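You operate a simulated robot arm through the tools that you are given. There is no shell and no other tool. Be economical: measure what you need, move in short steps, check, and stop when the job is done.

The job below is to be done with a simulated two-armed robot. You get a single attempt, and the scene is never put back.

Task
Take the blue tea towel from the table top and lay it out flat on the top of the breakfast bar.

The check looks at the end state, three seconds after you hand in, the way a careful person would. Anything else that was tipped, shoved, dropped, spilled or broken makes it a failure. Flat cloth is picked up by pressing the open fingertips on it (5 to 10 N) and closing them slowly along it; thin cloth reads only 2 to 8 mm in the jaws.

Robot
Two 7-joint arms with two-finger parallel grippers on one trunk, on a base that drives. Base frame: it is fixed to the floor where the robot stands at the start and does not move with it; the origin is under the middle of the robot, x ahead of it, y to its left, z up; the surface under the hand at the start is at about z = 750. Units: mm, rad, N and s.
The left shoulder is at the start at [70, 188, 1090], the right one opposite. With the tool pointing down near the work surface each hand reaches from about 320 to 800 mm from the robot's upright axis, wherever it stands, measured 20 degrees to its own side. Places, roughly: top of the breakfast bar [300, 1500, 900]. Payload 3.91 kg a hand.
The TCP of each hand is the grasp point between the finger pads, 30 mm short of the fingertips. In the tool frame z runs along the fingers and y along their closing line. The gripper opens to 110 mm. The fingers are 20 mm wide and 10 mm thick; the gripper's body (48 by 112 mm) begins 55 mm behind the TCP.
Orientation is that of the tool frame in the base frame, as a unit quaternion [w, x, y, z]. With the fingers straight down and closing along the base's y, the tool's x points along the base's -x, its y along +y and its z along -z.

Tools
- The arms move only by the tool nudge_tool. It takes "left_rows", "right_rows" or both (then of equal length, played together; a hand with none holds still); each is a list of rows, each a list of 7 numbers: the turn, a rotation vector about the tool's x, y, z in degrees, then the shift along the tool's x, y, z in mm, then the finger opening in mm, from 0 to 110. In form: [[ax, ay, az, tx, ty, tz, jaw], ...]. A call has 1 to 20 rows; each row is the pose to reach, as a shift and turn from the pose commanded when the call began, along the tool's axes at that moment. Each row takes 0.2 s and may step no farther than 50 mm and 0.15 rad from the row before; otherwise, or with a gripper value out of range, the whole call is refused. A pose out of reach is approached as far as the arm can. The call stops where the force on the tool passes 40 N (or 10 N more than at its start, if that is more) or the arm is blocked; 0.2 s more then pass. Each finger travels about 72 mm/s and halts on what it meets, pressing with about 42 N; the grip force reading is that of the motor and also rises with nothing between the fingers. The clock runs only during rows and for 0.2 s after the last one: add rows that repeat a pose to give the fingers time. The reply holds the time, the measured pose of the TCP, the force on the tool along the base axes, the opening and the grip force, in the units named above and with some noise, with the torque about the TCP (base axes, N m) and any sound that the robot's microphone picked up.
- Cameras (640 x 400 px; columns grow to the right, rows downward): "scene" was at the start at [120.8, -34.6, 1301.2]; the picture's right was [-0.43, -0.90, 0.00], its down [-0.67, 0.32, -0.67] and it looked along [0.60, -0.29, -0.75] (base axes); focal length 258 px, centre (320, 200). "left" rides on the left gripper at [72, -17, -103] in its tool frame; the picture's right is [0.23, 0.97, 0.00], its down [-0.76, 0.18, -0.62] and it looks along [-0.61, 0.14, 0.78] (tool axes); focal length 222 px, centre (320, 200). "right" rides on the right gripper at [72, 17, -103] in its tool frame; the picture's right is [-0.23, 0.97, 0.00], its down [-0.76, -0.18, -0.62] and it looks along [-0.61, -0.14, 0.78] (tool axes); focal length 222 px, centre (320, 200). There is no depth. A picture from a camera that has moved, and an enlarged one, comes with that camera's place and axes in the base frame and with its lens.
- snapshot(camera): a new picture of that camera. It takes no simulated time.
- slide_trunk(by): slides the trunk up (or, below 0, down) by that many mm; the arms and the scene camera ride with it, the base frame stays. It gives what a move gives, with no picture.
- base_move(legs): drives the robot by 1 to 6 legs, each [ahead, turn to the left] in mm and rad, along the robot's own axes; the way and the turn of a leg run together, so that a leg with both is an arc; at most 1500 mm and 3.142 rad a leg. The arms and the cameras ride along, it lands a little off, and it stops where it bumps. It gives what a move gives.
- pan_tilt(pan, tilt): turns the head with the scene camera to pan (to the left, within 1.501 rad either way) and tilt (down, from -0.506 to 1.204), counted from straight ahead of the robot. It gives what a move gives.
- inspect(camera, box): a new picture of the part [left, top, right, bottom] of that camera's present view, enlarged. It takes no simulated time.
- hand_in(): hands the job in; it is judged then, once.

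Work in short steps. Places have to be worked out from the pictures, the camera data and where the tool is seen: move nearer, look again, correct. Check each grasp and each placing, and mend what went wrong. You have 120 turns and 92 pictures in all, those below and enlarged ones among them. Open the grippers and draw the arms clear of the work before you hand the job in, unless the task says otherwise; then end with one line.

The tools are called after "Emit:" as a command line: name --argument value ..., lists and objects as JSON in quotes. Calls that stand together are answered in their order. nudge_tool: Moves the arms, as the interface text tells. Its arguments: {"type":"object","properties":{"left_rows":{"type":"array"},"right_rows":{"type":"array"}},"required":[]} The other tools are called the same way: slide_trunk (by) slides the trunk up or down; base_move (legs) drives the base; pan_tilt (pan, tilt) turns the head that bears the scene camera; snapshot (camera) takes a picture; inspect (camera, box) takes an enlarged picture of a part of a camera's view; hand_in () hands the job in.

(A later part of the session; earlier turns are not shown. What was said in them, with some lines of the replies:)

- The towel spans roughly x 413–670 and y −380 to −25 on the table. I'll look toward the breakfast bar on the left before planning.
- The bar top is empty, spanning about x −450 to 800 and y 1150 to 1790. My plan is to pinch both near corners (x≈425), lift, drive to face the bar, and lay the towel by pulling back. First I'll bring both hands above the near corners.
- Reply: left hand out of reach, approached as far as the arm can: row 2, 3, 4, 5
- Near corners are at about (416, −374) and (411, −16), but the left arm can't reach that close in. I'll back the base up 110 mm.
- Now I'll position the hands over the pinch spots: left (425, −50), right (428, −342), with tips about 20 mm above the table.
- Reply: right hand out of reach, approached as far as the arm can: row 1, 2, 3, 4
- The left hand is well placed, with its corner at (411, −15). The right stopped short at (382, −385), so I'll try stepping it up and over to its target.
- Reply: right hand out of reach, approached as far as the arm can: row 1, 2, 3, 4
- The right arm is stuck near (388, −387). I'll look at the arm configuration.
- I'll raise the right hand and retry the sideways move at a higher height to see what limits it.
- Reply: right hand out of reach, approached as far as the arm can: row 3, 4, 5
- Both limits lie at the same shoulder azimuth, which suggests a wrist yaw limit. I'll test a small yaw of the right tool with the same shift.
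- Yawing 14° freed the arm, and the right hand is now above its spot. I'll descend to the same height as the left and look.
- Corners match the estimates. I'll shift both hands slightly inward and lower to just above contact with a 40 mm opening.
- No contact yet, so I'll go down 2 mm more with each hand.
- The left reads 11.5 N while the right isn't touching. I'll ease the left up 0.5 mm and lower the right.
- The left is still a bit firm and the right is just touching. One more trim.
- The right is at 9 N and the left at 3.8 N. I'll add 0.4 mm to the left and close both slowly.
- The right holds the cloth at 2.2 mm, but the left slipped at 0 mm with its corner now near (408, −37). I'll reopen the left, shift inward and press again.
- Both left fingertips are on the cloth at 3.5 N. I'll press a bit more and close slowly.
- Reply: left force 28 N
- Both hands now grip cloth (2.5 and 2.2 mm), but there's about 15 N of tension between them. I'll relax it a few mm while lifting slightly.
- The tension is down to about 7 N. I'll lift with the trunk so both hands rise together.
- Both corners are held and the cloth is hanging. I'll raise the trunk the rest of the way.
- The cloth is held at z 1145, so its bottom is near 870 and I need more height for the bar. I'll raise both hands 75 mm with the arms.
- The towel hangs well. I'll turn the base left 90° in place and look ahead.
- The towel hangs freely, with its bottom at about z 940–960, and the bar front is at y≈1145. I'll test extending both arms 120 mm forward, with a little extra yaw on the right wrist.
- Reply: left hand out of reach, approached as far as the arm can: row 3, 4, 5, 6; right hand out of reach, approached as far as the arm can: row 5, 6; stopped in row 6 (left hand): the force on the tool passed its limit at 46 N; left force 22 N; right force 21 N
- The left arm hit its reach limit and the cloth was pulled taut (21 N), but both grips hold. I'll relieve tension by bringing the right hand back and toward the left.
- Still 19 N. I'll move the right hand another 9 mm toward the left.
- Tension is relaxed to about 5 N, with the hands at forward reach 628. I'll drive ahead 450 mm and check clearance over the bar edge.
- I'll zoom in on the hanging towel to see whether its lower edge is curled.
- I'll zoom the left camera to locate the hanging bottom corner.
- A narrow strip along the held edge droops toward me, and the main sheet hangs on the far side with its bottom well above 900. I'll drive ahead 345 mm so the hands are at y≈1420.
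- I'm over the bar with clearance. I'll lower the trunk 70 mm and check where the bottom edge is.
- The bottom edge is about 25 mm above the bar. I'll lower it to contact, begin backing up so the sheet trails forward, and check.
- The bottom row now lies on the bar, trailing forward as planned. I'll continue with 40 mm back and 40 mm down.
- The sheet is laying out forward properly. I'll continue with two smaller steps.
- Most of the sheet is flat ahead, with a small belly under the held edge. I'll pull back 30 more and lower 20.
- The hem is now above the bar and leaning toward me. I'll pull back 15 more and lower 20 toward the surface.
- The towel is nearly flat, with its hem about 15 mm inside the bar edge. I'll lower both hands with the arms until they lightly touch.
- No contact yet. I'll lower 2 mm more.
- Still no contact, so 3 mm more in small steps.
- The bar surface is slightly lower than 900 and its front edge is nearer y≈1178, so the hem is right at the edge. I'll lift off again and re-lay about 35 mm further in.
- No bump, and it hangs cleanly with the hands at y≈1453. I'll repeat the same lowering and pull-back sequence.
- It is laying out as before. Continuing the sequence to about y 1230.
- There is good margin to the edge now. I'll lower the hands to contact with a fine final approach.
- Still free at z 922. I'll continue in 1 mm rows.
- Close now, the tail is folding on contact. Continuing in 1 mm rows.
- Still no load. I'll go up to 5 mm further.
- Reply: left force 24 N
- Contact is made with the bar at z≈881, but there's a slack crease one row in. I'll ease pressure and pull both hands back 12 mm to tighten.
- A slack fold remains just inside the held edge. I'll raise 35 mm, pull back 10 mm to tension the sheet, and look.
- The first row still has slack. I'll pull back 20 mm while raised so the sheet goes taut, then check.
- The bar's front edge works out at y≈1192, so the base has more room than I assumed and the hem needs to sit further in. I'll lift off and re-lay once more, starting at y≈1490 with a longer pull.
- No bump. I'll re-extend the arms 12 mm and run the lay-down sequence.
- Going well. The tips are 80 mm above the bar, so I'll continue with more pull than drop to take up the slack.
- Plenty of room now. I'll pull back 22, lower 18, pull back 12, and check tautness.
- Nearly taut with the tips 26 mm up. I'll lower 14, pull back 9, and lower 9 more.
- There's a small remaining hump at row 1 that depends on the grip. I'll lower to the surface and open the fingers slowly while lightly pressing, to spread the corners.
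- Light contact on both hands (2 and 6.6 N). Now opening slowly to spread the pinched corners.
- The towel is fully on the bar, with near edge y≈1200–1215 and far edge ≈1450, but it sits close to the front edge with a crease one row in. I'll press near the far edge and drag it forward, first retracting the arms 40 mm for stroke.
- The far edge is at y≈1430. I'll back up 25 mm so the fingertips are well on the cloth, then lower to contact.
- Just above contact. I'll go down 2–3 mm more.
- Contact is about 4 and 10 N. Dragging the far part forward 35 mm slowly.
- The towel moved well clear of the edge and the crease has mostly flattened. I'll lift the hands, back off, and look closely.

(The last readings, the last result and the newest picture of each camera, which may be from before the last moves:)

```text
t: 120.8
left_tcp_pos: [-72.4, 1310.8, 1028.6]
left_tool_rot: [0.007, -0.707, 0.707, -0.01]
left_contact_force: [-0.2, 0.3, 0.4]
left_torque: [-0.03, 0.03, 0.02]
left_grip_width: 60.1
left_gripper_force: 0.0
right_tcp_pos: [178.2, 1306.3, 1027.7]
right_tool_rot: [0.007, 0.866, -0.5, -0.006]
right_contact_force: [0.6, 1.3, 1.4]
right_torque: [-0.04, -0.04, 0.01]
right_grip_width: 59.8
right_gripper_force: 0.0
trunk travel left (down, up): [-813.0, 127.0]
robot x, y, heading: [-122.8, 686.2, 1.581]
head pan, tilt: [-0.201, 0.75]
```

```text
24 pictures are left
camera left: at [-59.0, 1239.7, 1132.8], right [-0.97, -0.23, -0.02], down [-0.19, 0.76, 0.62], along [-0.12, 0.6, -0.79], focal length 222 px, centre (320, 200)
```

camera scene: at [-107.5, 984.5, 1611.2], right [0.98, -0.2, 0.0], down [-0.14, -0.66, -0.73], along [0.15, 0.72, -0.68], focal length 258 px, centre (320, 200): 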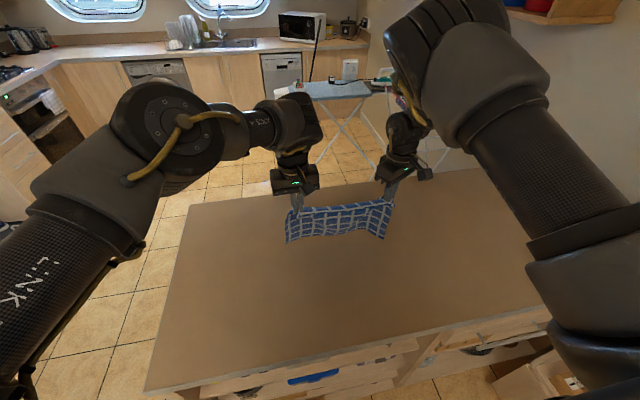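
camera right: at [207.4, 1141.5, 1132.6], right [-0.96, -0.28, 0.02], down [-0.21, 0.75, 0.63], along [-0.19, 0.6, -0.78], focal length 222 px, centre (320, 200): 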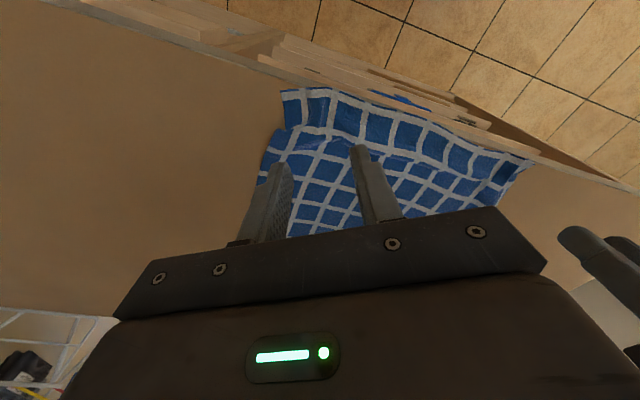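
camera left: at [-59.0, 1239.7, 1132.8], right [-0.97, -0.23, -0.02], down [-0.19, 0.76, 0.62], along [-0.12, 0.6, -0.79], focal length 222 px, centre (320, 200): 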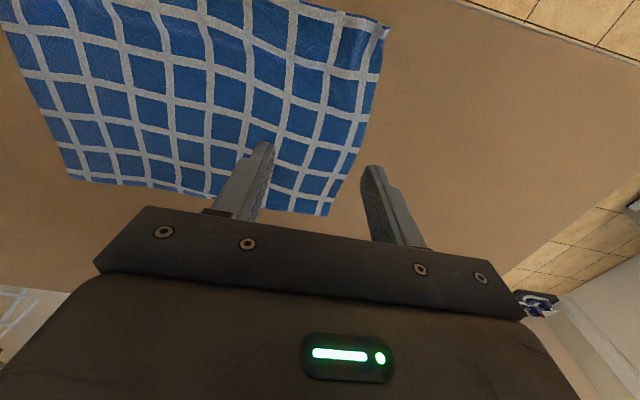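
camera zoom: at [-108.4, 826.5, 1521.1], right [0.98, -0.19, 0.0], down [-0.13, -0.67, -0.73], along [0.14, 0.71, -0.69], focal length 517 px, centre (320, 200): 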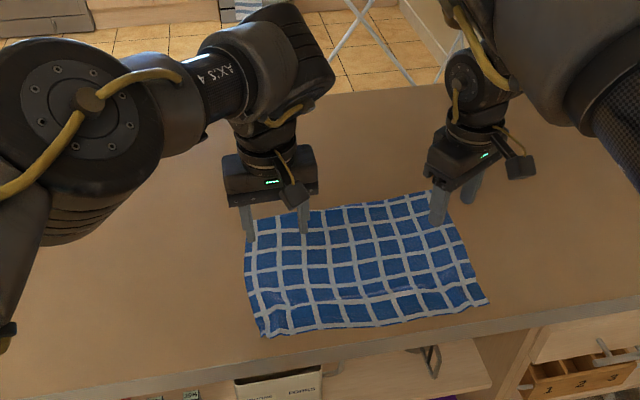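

There's good margin now, about 40 mm to the front edge. A slight crease and corner puckers remain at the near row, so I'll move over the near corners, then press and pull gently outward and back.

Emit:
base_move --legs '[[-58, 0]]'

Emit:
slide_trunk --by -95

Emit:
nudge_tool --left_rows '[[0, 0, 0, 0, 0, 3, 50], [0, 0, 0, 0, 0, 6, 50]]' --right_rows '[[0, 0, 0, 0, 0, 3, 50], [0, 0, 0, 0, 0, 6, 50]]'

Emit:
snapshot --camera "left"

Emit:
snapshot --camera "right"

```text
t: 121.7
left_tcp_pos: [-72.6, 1250.9, 1028.7]
left_tool_rot: [-0.008, 0.707, -0.707, 0.009]
left_contact_force: [0.6, -0.2, -0.6]
left_torque: [-0.06, -0.02, 0.02]
left_grip_width: 59.9
left_gripper_force: 0.0
right_tcp_pos: [178.7, 1247.3, 1027.8]
right_tool_rot: [0.005, 0.865, -0.501, -0.008]
right_contact_force: [0.1, -0.5, -0.8]
right_torque: [-0.01, 0.01, 0.01]
right_grip_width: 60.0
right_gripper_force: 0.1
trunk travel left (down, up): [-813.0, 127.0]
robot x, y, heading: [-121.1, 627.7, 1.577]
head pan, tilt: [-0.201, 0.75]
```

```text
t: 123.0
left_tcp_pos: [-71.6, 1247.2, 936.9]
left_tool_rot: [0.01, -0.707, 0.707, -0.007]
left_contact_force: [0.1, -0.5, -0.9]
left_torque: [0.02, 0.01, 0.03]
left_grip_width: 60.1
left_gripper_force: 0.1
right_tcp_pos: [178.1, 1242.1, 936.1]
right_tool_rot: [0.004, 0.866, -0.5, -0.008]
right_contact_force: [-0.6, -0.1, -0.6]
right_torque: [0.0, 0.01, -0.02]
right_grip_width: 59.9
right_gripper_force: 0.0
trunk travel left (down, up): [-718.0, 222.0]
robot x, y, heading: [-122.4, 631.7, 1.578]
head pan, tilt: [-0.201, 0.75]
```

```text
t: 123.6
left_tcp_pos: [-72.2, 1246.3, 931.2]
left_tool_rot: [-0.01, 0.708, -0.706, 0.007]
left_contact_force: [0.5, 0.7, 0.5]
left_torque: [-0.01, -0.02, -0.01]
left_grip_width: 50.1
left_gripper_force: 0.1
right_tcp_pos: [178.5, 1241.7, 930.2]
right_tool_rot: [0.003, 0.866, -0.5, -0.008]
right_contact_force: [0.2, -0.2, -0.8]
right_torque: [0.01, 0.01, 0.0]
right_grip_width: 50.2
right_gripper_force: 0.1
trunk travel left (down, up): [-718.0, 222.0]
robot x, y, heading: [-125.7, 626.8, 1.574]
head pan, tilt: [-0.201, 0.75]
```

```text
23 pictures are left
camera left: at [-58.7, 1175.6, 1035.0], right [-0.97, -0.23, -0.02], down [-0.19, 0.76, 0.62], along [-0.12, 0.61, -0.78], focal length 222 px, centre (320, 200)
```

left: 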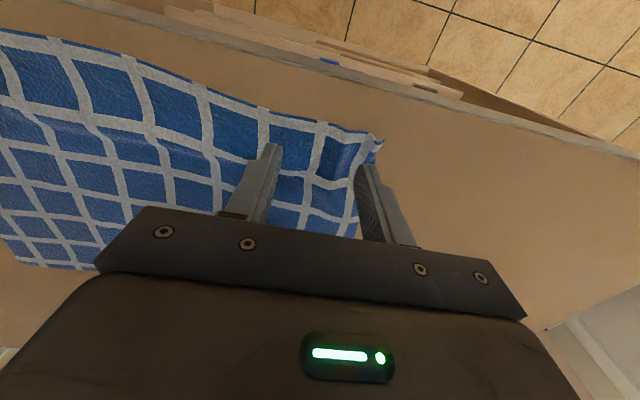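

```text
22 pictures are left
camera right: at [203.5, 1171.1, 1032.0], right [-0.96, -0.29, 0.02], down [-0.21, 0.75, 0.63], along [-0.19, 0.6, -0.78], focal length 222 px, centre (320, 200)
```

right: 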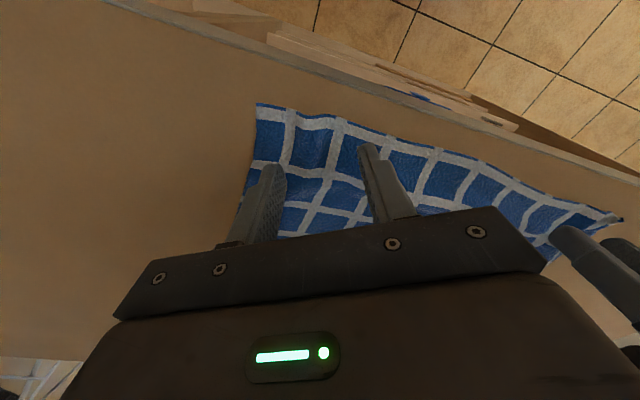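

Fingertips are about 15 mm inside the near hem. Lowering to light contact.

Emit:
nudge_tool --left_rows '[[0, 0, 0, 0, 0, 6, 50], [0, 0, 0, 0, 0, 12, 50], [0, 0, 0, 0, 0, 16, 50], [0, 0, 0, 0, 0, 18, 50], [0, 0, 0, 0, 0, 19, 50], [0, 0, 0, 0, 0, 19, 50]]' --right_rows '[[0, 0, 0, 0, 0, 6, 50], [0, 0, 0, 0, 0, 12, 50], [0, 0, 0, 0, 0, 16, 50], [0, 0, 0, 0, 0, 17, 50], [0, 0, 0, 0, 0, 18, 50], [0, 0, 0, 0, 0, 18, 50]]'

```text
t: 125.0
left_tcp_pos: [-71.9, 1247.1, 911.4]
left_tool_rot: [0.01, -0.707, 0.707, -0.008]
left_contact_force: [0.3, 0.8, 2.1]
left_torque: [0.01, 0.1, 0.0]
left_grip_width: 50.0
left_gripper_force: 0.1
right_tcp_pos: [179.2, 1241.4, 912.2]
right_tool_rot: [0.003, 0.866, -0.5, -0.008]
right_contact_force: [-0.1, -0.3, 0.7]
right_torque: [-0.01, 0.03, -0.03]
right_grip_width: 50.1
right_gripper_force: 0.0
trunk travel left (down, up): [-718.0, 222.0]
robot x, y, heading: [-121.1, 628.3, 1.577]
head pan, tilt: [-0.201, 0.75]
```

Just touching. I'll press a little more and pull both near corners back 12 mm and outward 6 mm.

Emit:
nudge_tool --left_rows '[[0, 0, 0, 0, 0, 0.7, 50], [0, 0, 0, 3, 1.5, 0.7, 50], [0, 0, 0, 6, 3, 0.7, 51], [0, 0, 0, 9, 4.5, 0.7, 52], [0, 0, 0, 12, 6, 0.7, 53], [0, 0, 0, 12, 6, 0.7, 53]]' --right_rows '[[0, 0, 0, 0, 0, 1.2, 50], [0, 0, 0, 3.3, 0.2, 1.2, 50], [0, 0, 0, 6.7, 0.4, 1.2, 51], [0, 0, 0, 10, 0.6, 1.2, 52], [0, 0, 0, 13.4, 0.8, 1.2, 53], [0, 0, 0, 13.4, 0.8, 1.2, 53]]'

Emit:
slide_trunk --by 100

Emit:
inspect --camera "left" --box '[0, 0, 440, 275]'

Emit:
inspect --camera "scene" --box '[210, 140, 470, 300]'

```text
t: 126.4
left_tcp_pos: [-76.8, 1234.5, 911.9]
left_tool_rot: [0.01, -0.707, 0.707, -0.006]
left_contact_force: [1.7, 2.5, 16.2]
left_torque: [0.09, 0.54, -0.12]
left_grip_width: 51.7
left_gripper_force: 0.2
right_tcp_pos: [184.5, 1229.3, 912.5]
right_tool_rot: [0.003, 0.865, -0.501, -0.009]
right_contact_force: [-0.4, 2.3, 3.3]
right_torque: [0.02, -0.09, 0.03]
right_grip_width: 52.9
right_gripper_force: 0.1
trunk travel left (down, up): [-718.0, 222.0]
robot x, y, heading: [-125.9, 628.1, 1.574]
head pan, tilt: [-0.201, 0.75]
```

```text
t: 127.7
left_tcp_pos: [-76.8, 1235.9, 1010.6]
left_tool_rot: [0.009, -0.707, 0.707, -0.008]
left_contact_force: [1.0, 0.5, 0.8]
left_torque: [0.0, 0.02, -0.01]
left_grip_width: 53.1
left_gripper_force: 0.0
right_tcp_pos: [184.5, 1232.0, 1011.3]
right_tool_rot: [0.004, 0.865, -0.501, -0.008]
right_contact_force: [0.5, 0.6, -0.2]
right_torque: [-0.03, -0.01, 0.02]
right_grip_width: 53.0
right_gripper_force: 0.2
trunk travel left (down, up): [-818.0, 122.0]
robot x, y, heading: [-125.2, 628.1, 1.584]
head pan, tilt: [-0.201, 0.75]
```

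```text
1.45 times, centred on (220, 138) of left
camera zoom: at [-63.9, 1164.4, 1114.6], right [-0.97, -0.23, -0.02], down [-0.19, 0.76, 0.62], along [-0.12, 0.61, -0.78], focal length 323 px, centre (466, 291)
```

zoom: 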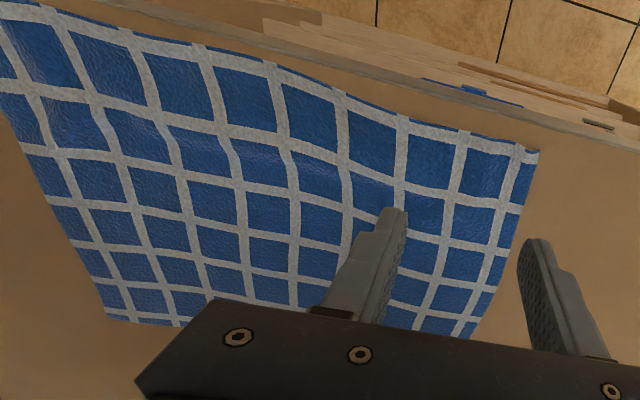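

```text
2.46 times, centred on (340, 220) of scene
camera zoom: at [-108.0, 760.0, 1526.5], right [0.98, -0.19, 0.0], down [-0.13, -0.67, -0.73], along [0.14, 0.72, -0.68], focal length 636 px, centre (271, 151)
```

zoom: 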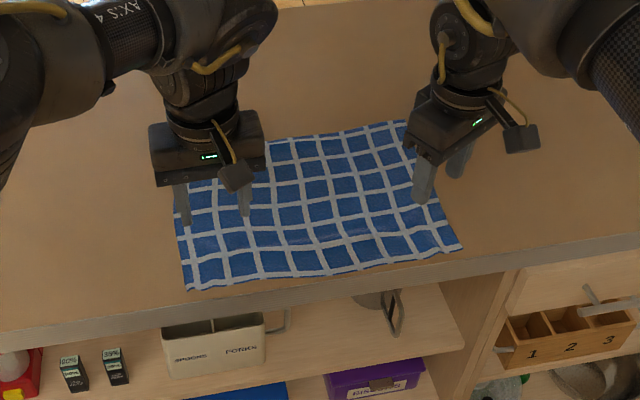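

Much flatter now. A faint wave remains along the middle of row 2, so I'll turn the base slightly to bring the right hand over the middle of the near edge.

Emit:
base_move --legs '[[0, 0.2], [-36, 0]]'

Emit:
nudge_tool --right_rows '[[0, 0, 0, 0, 0, 30, 70], [0, 0, 0, 0, 0, 60, 70], [0, 0, 0, 0, 0, 80, 70], [0, 0, 0, 0, 0, 80, 70]]'

Emit:
snapshot --camera "right"

```text
t: 129.3
left_tcp_pos: [-190.8, 1204.7, 1007.5]
left_tool_rot: [-0.009, 0.774, -0.633, 0.008]
left_contact_force: [0.1, 0.8, -0.7]
left_torque: [-0.06, 0.02, -0.02]
left_grip_width: 53.2
left_gripper_force: 0.1
right_tcp_pos: [67.0, 1251.0, 1006.3]
right_tool_rot: [0.006, 0.911, -0.412, -0.007]
right_contact_force: [0.2, 1.1, -0.1]
right_torque: [-0.06, 0.01, -0.03]
right_grip_width: 53.0
right_gripper_force: 0.1
trunk travel left (down, up): [-818.0, 122.0]
robot x, y, heading: [-118.0, 594.7, 1.78]
head pan, tilt: [-0.201, 0.75]
```

```text
t: 130.3
left_tcp_pos: [-192.4, 1197.3, 1010.3]
left_tool_rot: [-0.011, 0.774, -0.633, 0.007]
left_contact_force: [-0.5, -0.4, 0.2]
left_torque: [-0.02, -0.02, -0.03]
left_grip_width: 53.0
left_gripper_force: 0.2
right_tcp_pos: [64.5, 1245.0, 930.6]
right_tool_rot: [0.004, 0.911, -0.412, -0.008]
right_contact_force: [0.6, 0.9, 0.1]
right_torque: [0.0, 0.0, 0.04]
right_grip_width: 70.1
right_gripper_force: 0.1
trunk travel left (down, up): [-818.0, 122.0]
robot x, y, heading: [-114.4, 596.0, 1.779]
head pan, tilt: [-0.201, 0.75]
```

```text
19 pictures are left
camera right: at [103.7, 1180.0, 1032.6], right [-0.88, -0.47, 0.02], down [-0.36, 0.69, 0.63], along [-0.31, 0.55, -0.78], focal length 222 px, centre (320, 200)
```

right: 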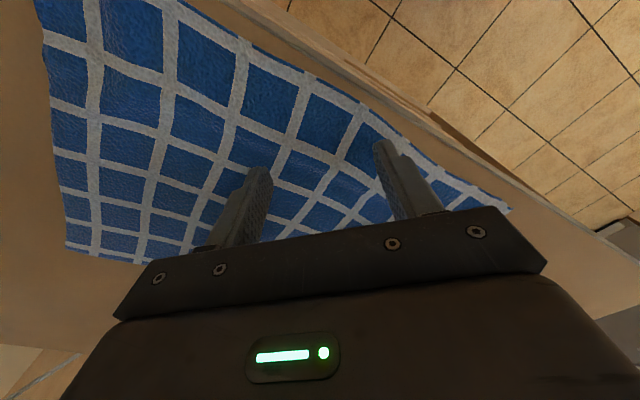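

The right hand is over the middle of the near edge. I'll shift 10 mm inward, narrow the jaws to 50, and lower to contact.

Emit:
nudge_tool --right_rows '[[0, 0, 0, -7.5, -6.6, 6, 50], [0, 0, 0, -7.5, -6.6, 12, 50], [0, 0, 0, -7.5, -6.6, 16, 50], [0, 0, 0, -7.5, -6.6, 18, 50], [0, 0, 0, -7.5, -6.6, 19, 50], [0, 0, 0, -7.5, -6.6, 19, 50]]'

```text
t: 131.7
left_tcp_pos: [-191.3, 1197.0, 1010.8]
left_tool_rot: [-0.011, 0.774, -0.633, 0.008]
left_contact_force: [0.1, 0.7, 0.5]
left_torque: [-0.01, 0.01, 0.03]
left_grip_width: 53.0
left_gripper_force: 0.0
right_tcp_pos: [63.7, 1255.8, 911.5]
right_tool_rot: [0.004, 0.911, -0.411, -0.008]
right_contact_force: [1.1, 0.3, 4.4]
right_torque: [0.06, -0.12, 0.03]
right_grip_width: 50.0
right_gripper_force: 0.1
trunk travel left (down, up): [-818.0, 122.0]
robot x, y, heading: [-118.4, 593.9, 1.772]
head pan, tilt: [-0.201, 0.75]
```

Contact at 4.4 N. Pulling the middle of the near row back 10 mm gently, then lifting off to look.

Emit:
nudge_tool --right_rows '[[0, 0, 0, 0, 0, 0.3, 50], [0, 0, 0, 1.9, 1.7, 0.3, 50], [0, 0, 0, 3.8, 3.3, 0.3, 50], [0, 0, 0, 5.6, 5, 0.3, 50], [0, 0, 0, 7.5, 6.6, 0.3, 50], [0, 0, 0, 7.5, 6.6, 0, 50], [0, 0, 0, 7.5, 6.6, -20, 50], [0, 0, 0, 7.5, 6.6, -60, 50], [0, 0, 0, 7.5, 6.6, -95, 50]]'

Emit:
snapshot --camera "right"

```text
t: 133.7
left_tcp_pos: [-191.5, 1197.8, 1011.6]
left_tool_rot: [-0.01, 0.774, -0.633, 0.006]
left_contact_force: [-0.1, -0.6, 0.0]
left_torque: [0.04, -0.01, 0.0]
left_grip_width: 53.1
left_gripper_force: 0.1
right_tcp_pos: [67.2, 1248.1, 1006.0]
right_tool_rot: [0.005, 0.912, -0.411, -0.009]
right_contact_force: [-0.2, 0.5, -0.6]
right_torque: [-0.01, 0.0, 0.04]
right_grip_width: 50.1
right_gripper_force: 0.1
trunk travel left (down, up): [-818.0, 122.0]
robot x, y, heading: [-117.2, 590.7, 1.772]
head pan, tilt: [-0.201, 0.75]
```

```text
18 pictures are left
camera right: at [106.1, 1182.3, 1108.3], right [-0.88, -0.47, 0.02], down [-0.36, 0.69, 0.63], along [-0.31, 0.55, -0.78], focal length 222 px, centre (320, 200)
```

right: 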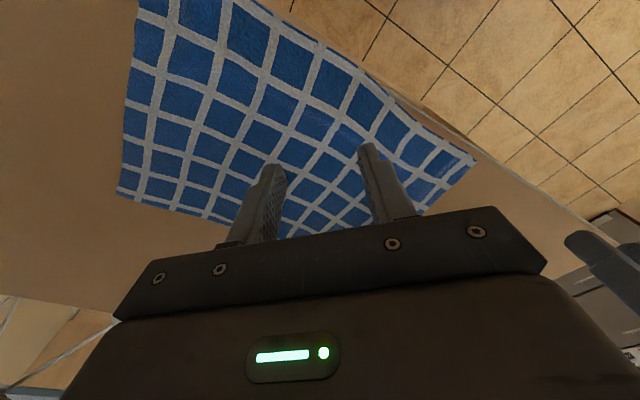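

It looks flat now. I'll raise the trunk, back away, and take a final look.

Emit:
slide_trunk --by 100

Emit:
base_move --legs '[[-280, 0]]'

Emit:
pan_tilt --pan -0.45 --tilt 0.6

Emit:
snapshot --camera "scene"

```text
t: 135.1
left_tcp_pos: [-191.9, 1197.7, 1110.3]
left_tool_rot: [-0.01, 0.774, -0.633, 0.005]
left_contact_force: [-0.4, 0.4, 0.6]
left_torque: [0.03, -0.02, -0.01]
left_grip_width: 53.0
left_gripper_force: 0.2
right_tcp_pos: [68.1, 1248.2, 1105.2]
right_tool_rot: [0.004, 0.912, -0.411, -0.008]
right_contact_force: [-0.1, 0.1, 0.1]
right_torque: [-0.01, -0.01, 0.0]
right_grip_width: 50.0
right_gripper_force: 0.0
trunk travel left (down, up): [-918.0, 22.0]
robot x, y, heading: [-115.3, 594.3, 1.782]
head pan, tilt: [-0.201, 0.75]
```

```text
t: 137.0
left_tcp_pos: [-135.1, 929.3, 1109.6]
left_tool_rot: [-0.01, 0.774, -0.633, 0.007]
left_contact_force: [-1.1, 0.1, -0.6]
left_torque: [0.01, -0.03, -0.01]
left_grip_width: 53.1
left_gripper_force: 0.0
right_tcp_pos: [124.6, 980.1, 1104.6]
right_tool_rot: [0.005, 0.911, -0.413, -0.007]
right_contact_force: [-0.5, -0.4, 0.1]
right_torque: [0.0, 0.01, -0.02]
right_grip_width: 49.9
right_gripper_force: 0.0
trunk travel left (down, up): [-918.0, 22.0]
robot x, y, heading: [-58.5, 320.3, 1.775]
head pan, tilt: [-0.201, 0.75]
```

```text
t: 137.8
left_tcp_pos: [-133.6, 927.1, 1111.2]
left_tool_rot: [-0.01, 0.774, -0.634, 0.006]
left_contact_force: [-0.5, 0.4, 1.1]
left_torque: [0.0, 0.02, 0.02]
left_grip_width: 52.9
left_gripper_force: 0.0
right_tcp_pos: [125.0, 977.0, 1106.6]
right_tool_rot: [0.004, 0.911, -0.412, -0.008]
right_contact_force: [-0.1, -0.6, -0.2]
right_torque: [-0.01, -0.01, 0.05]
right_grip_width: 49.9
right_gripper_force: 0.1
trunk travel left (down, up): [-918.0, 22.0]
robot x, y, heading: [-59.2, 324.4, 1.778]
head pan, tilt: [-0.45, 0.6]
```

```text
17 pictures are left
camera scene: at [-49.1, 457.1, 1639.5], right [0.97, -0.24, 0.0], down [-0.14, -0.55, -0.83], along [0.2, 0.8, -0.56], focal length 258 px, centre (320, 200)
```

scene: 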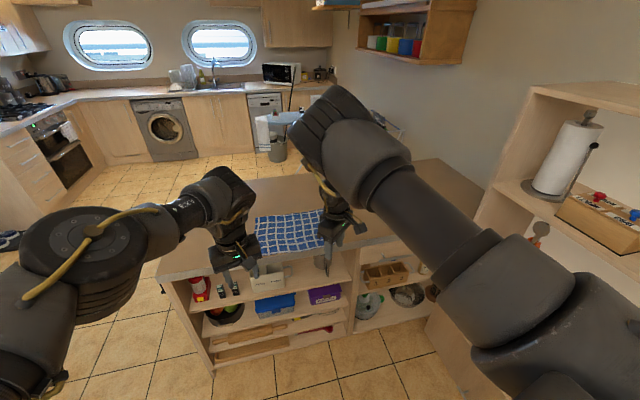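

The hands are clear of the bar. I'll zoom in on the towel for the last check.

Emit:
inspect --camera "scene" --box '[220, 190, 380, 290]'

Emit:
snapshot --camera "right"

```text
4.00 times, centred on (300, 240) of scene
camera zoom: at [-49.1, 457.1, 1639.5], right [0.97, -0.24, 0.0], down [-0.14, -0.55, -0.83], along [0.2, 0.8, -0.56], focal length 1034 px, centre (400, 40)
```

zoom: 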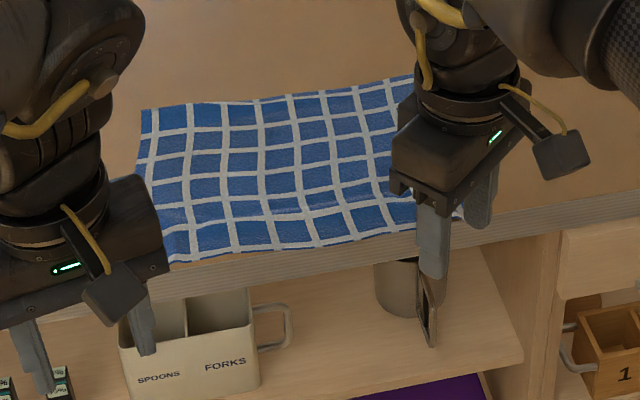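

```text
15 pictures are left
camera right: at [163.3, 911.6, 1208.4], right [-0.88, -0.47, 0.02], down [-0.36, 0.69, 0.63], along [-0.31, 0.55, -0.78], focal length 222 px, centre (320, 200)
```

right: 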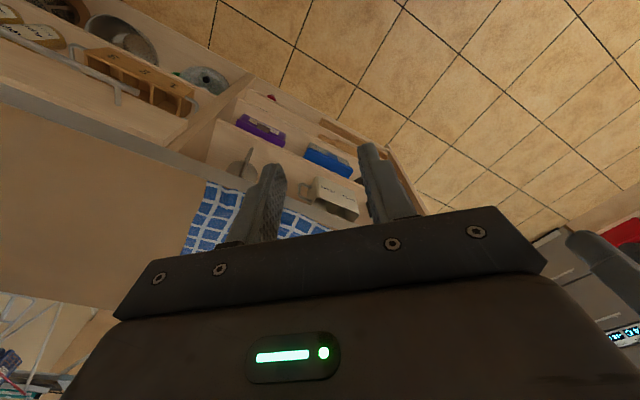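

The towel lies flat and fully on the bar top. Nothing else was disturbed, and the open grippers are clear. Handing in.

Emit:
hand_in

```text
The job is handed in.
```

The blue tea towel is laid out on top of the breakfast bar, about 20 mm back from the front edge, with only a slight ripple left near that edge. In the pictures I took, nothing else was moved, and both grippers are open and clear. The job is handed in.
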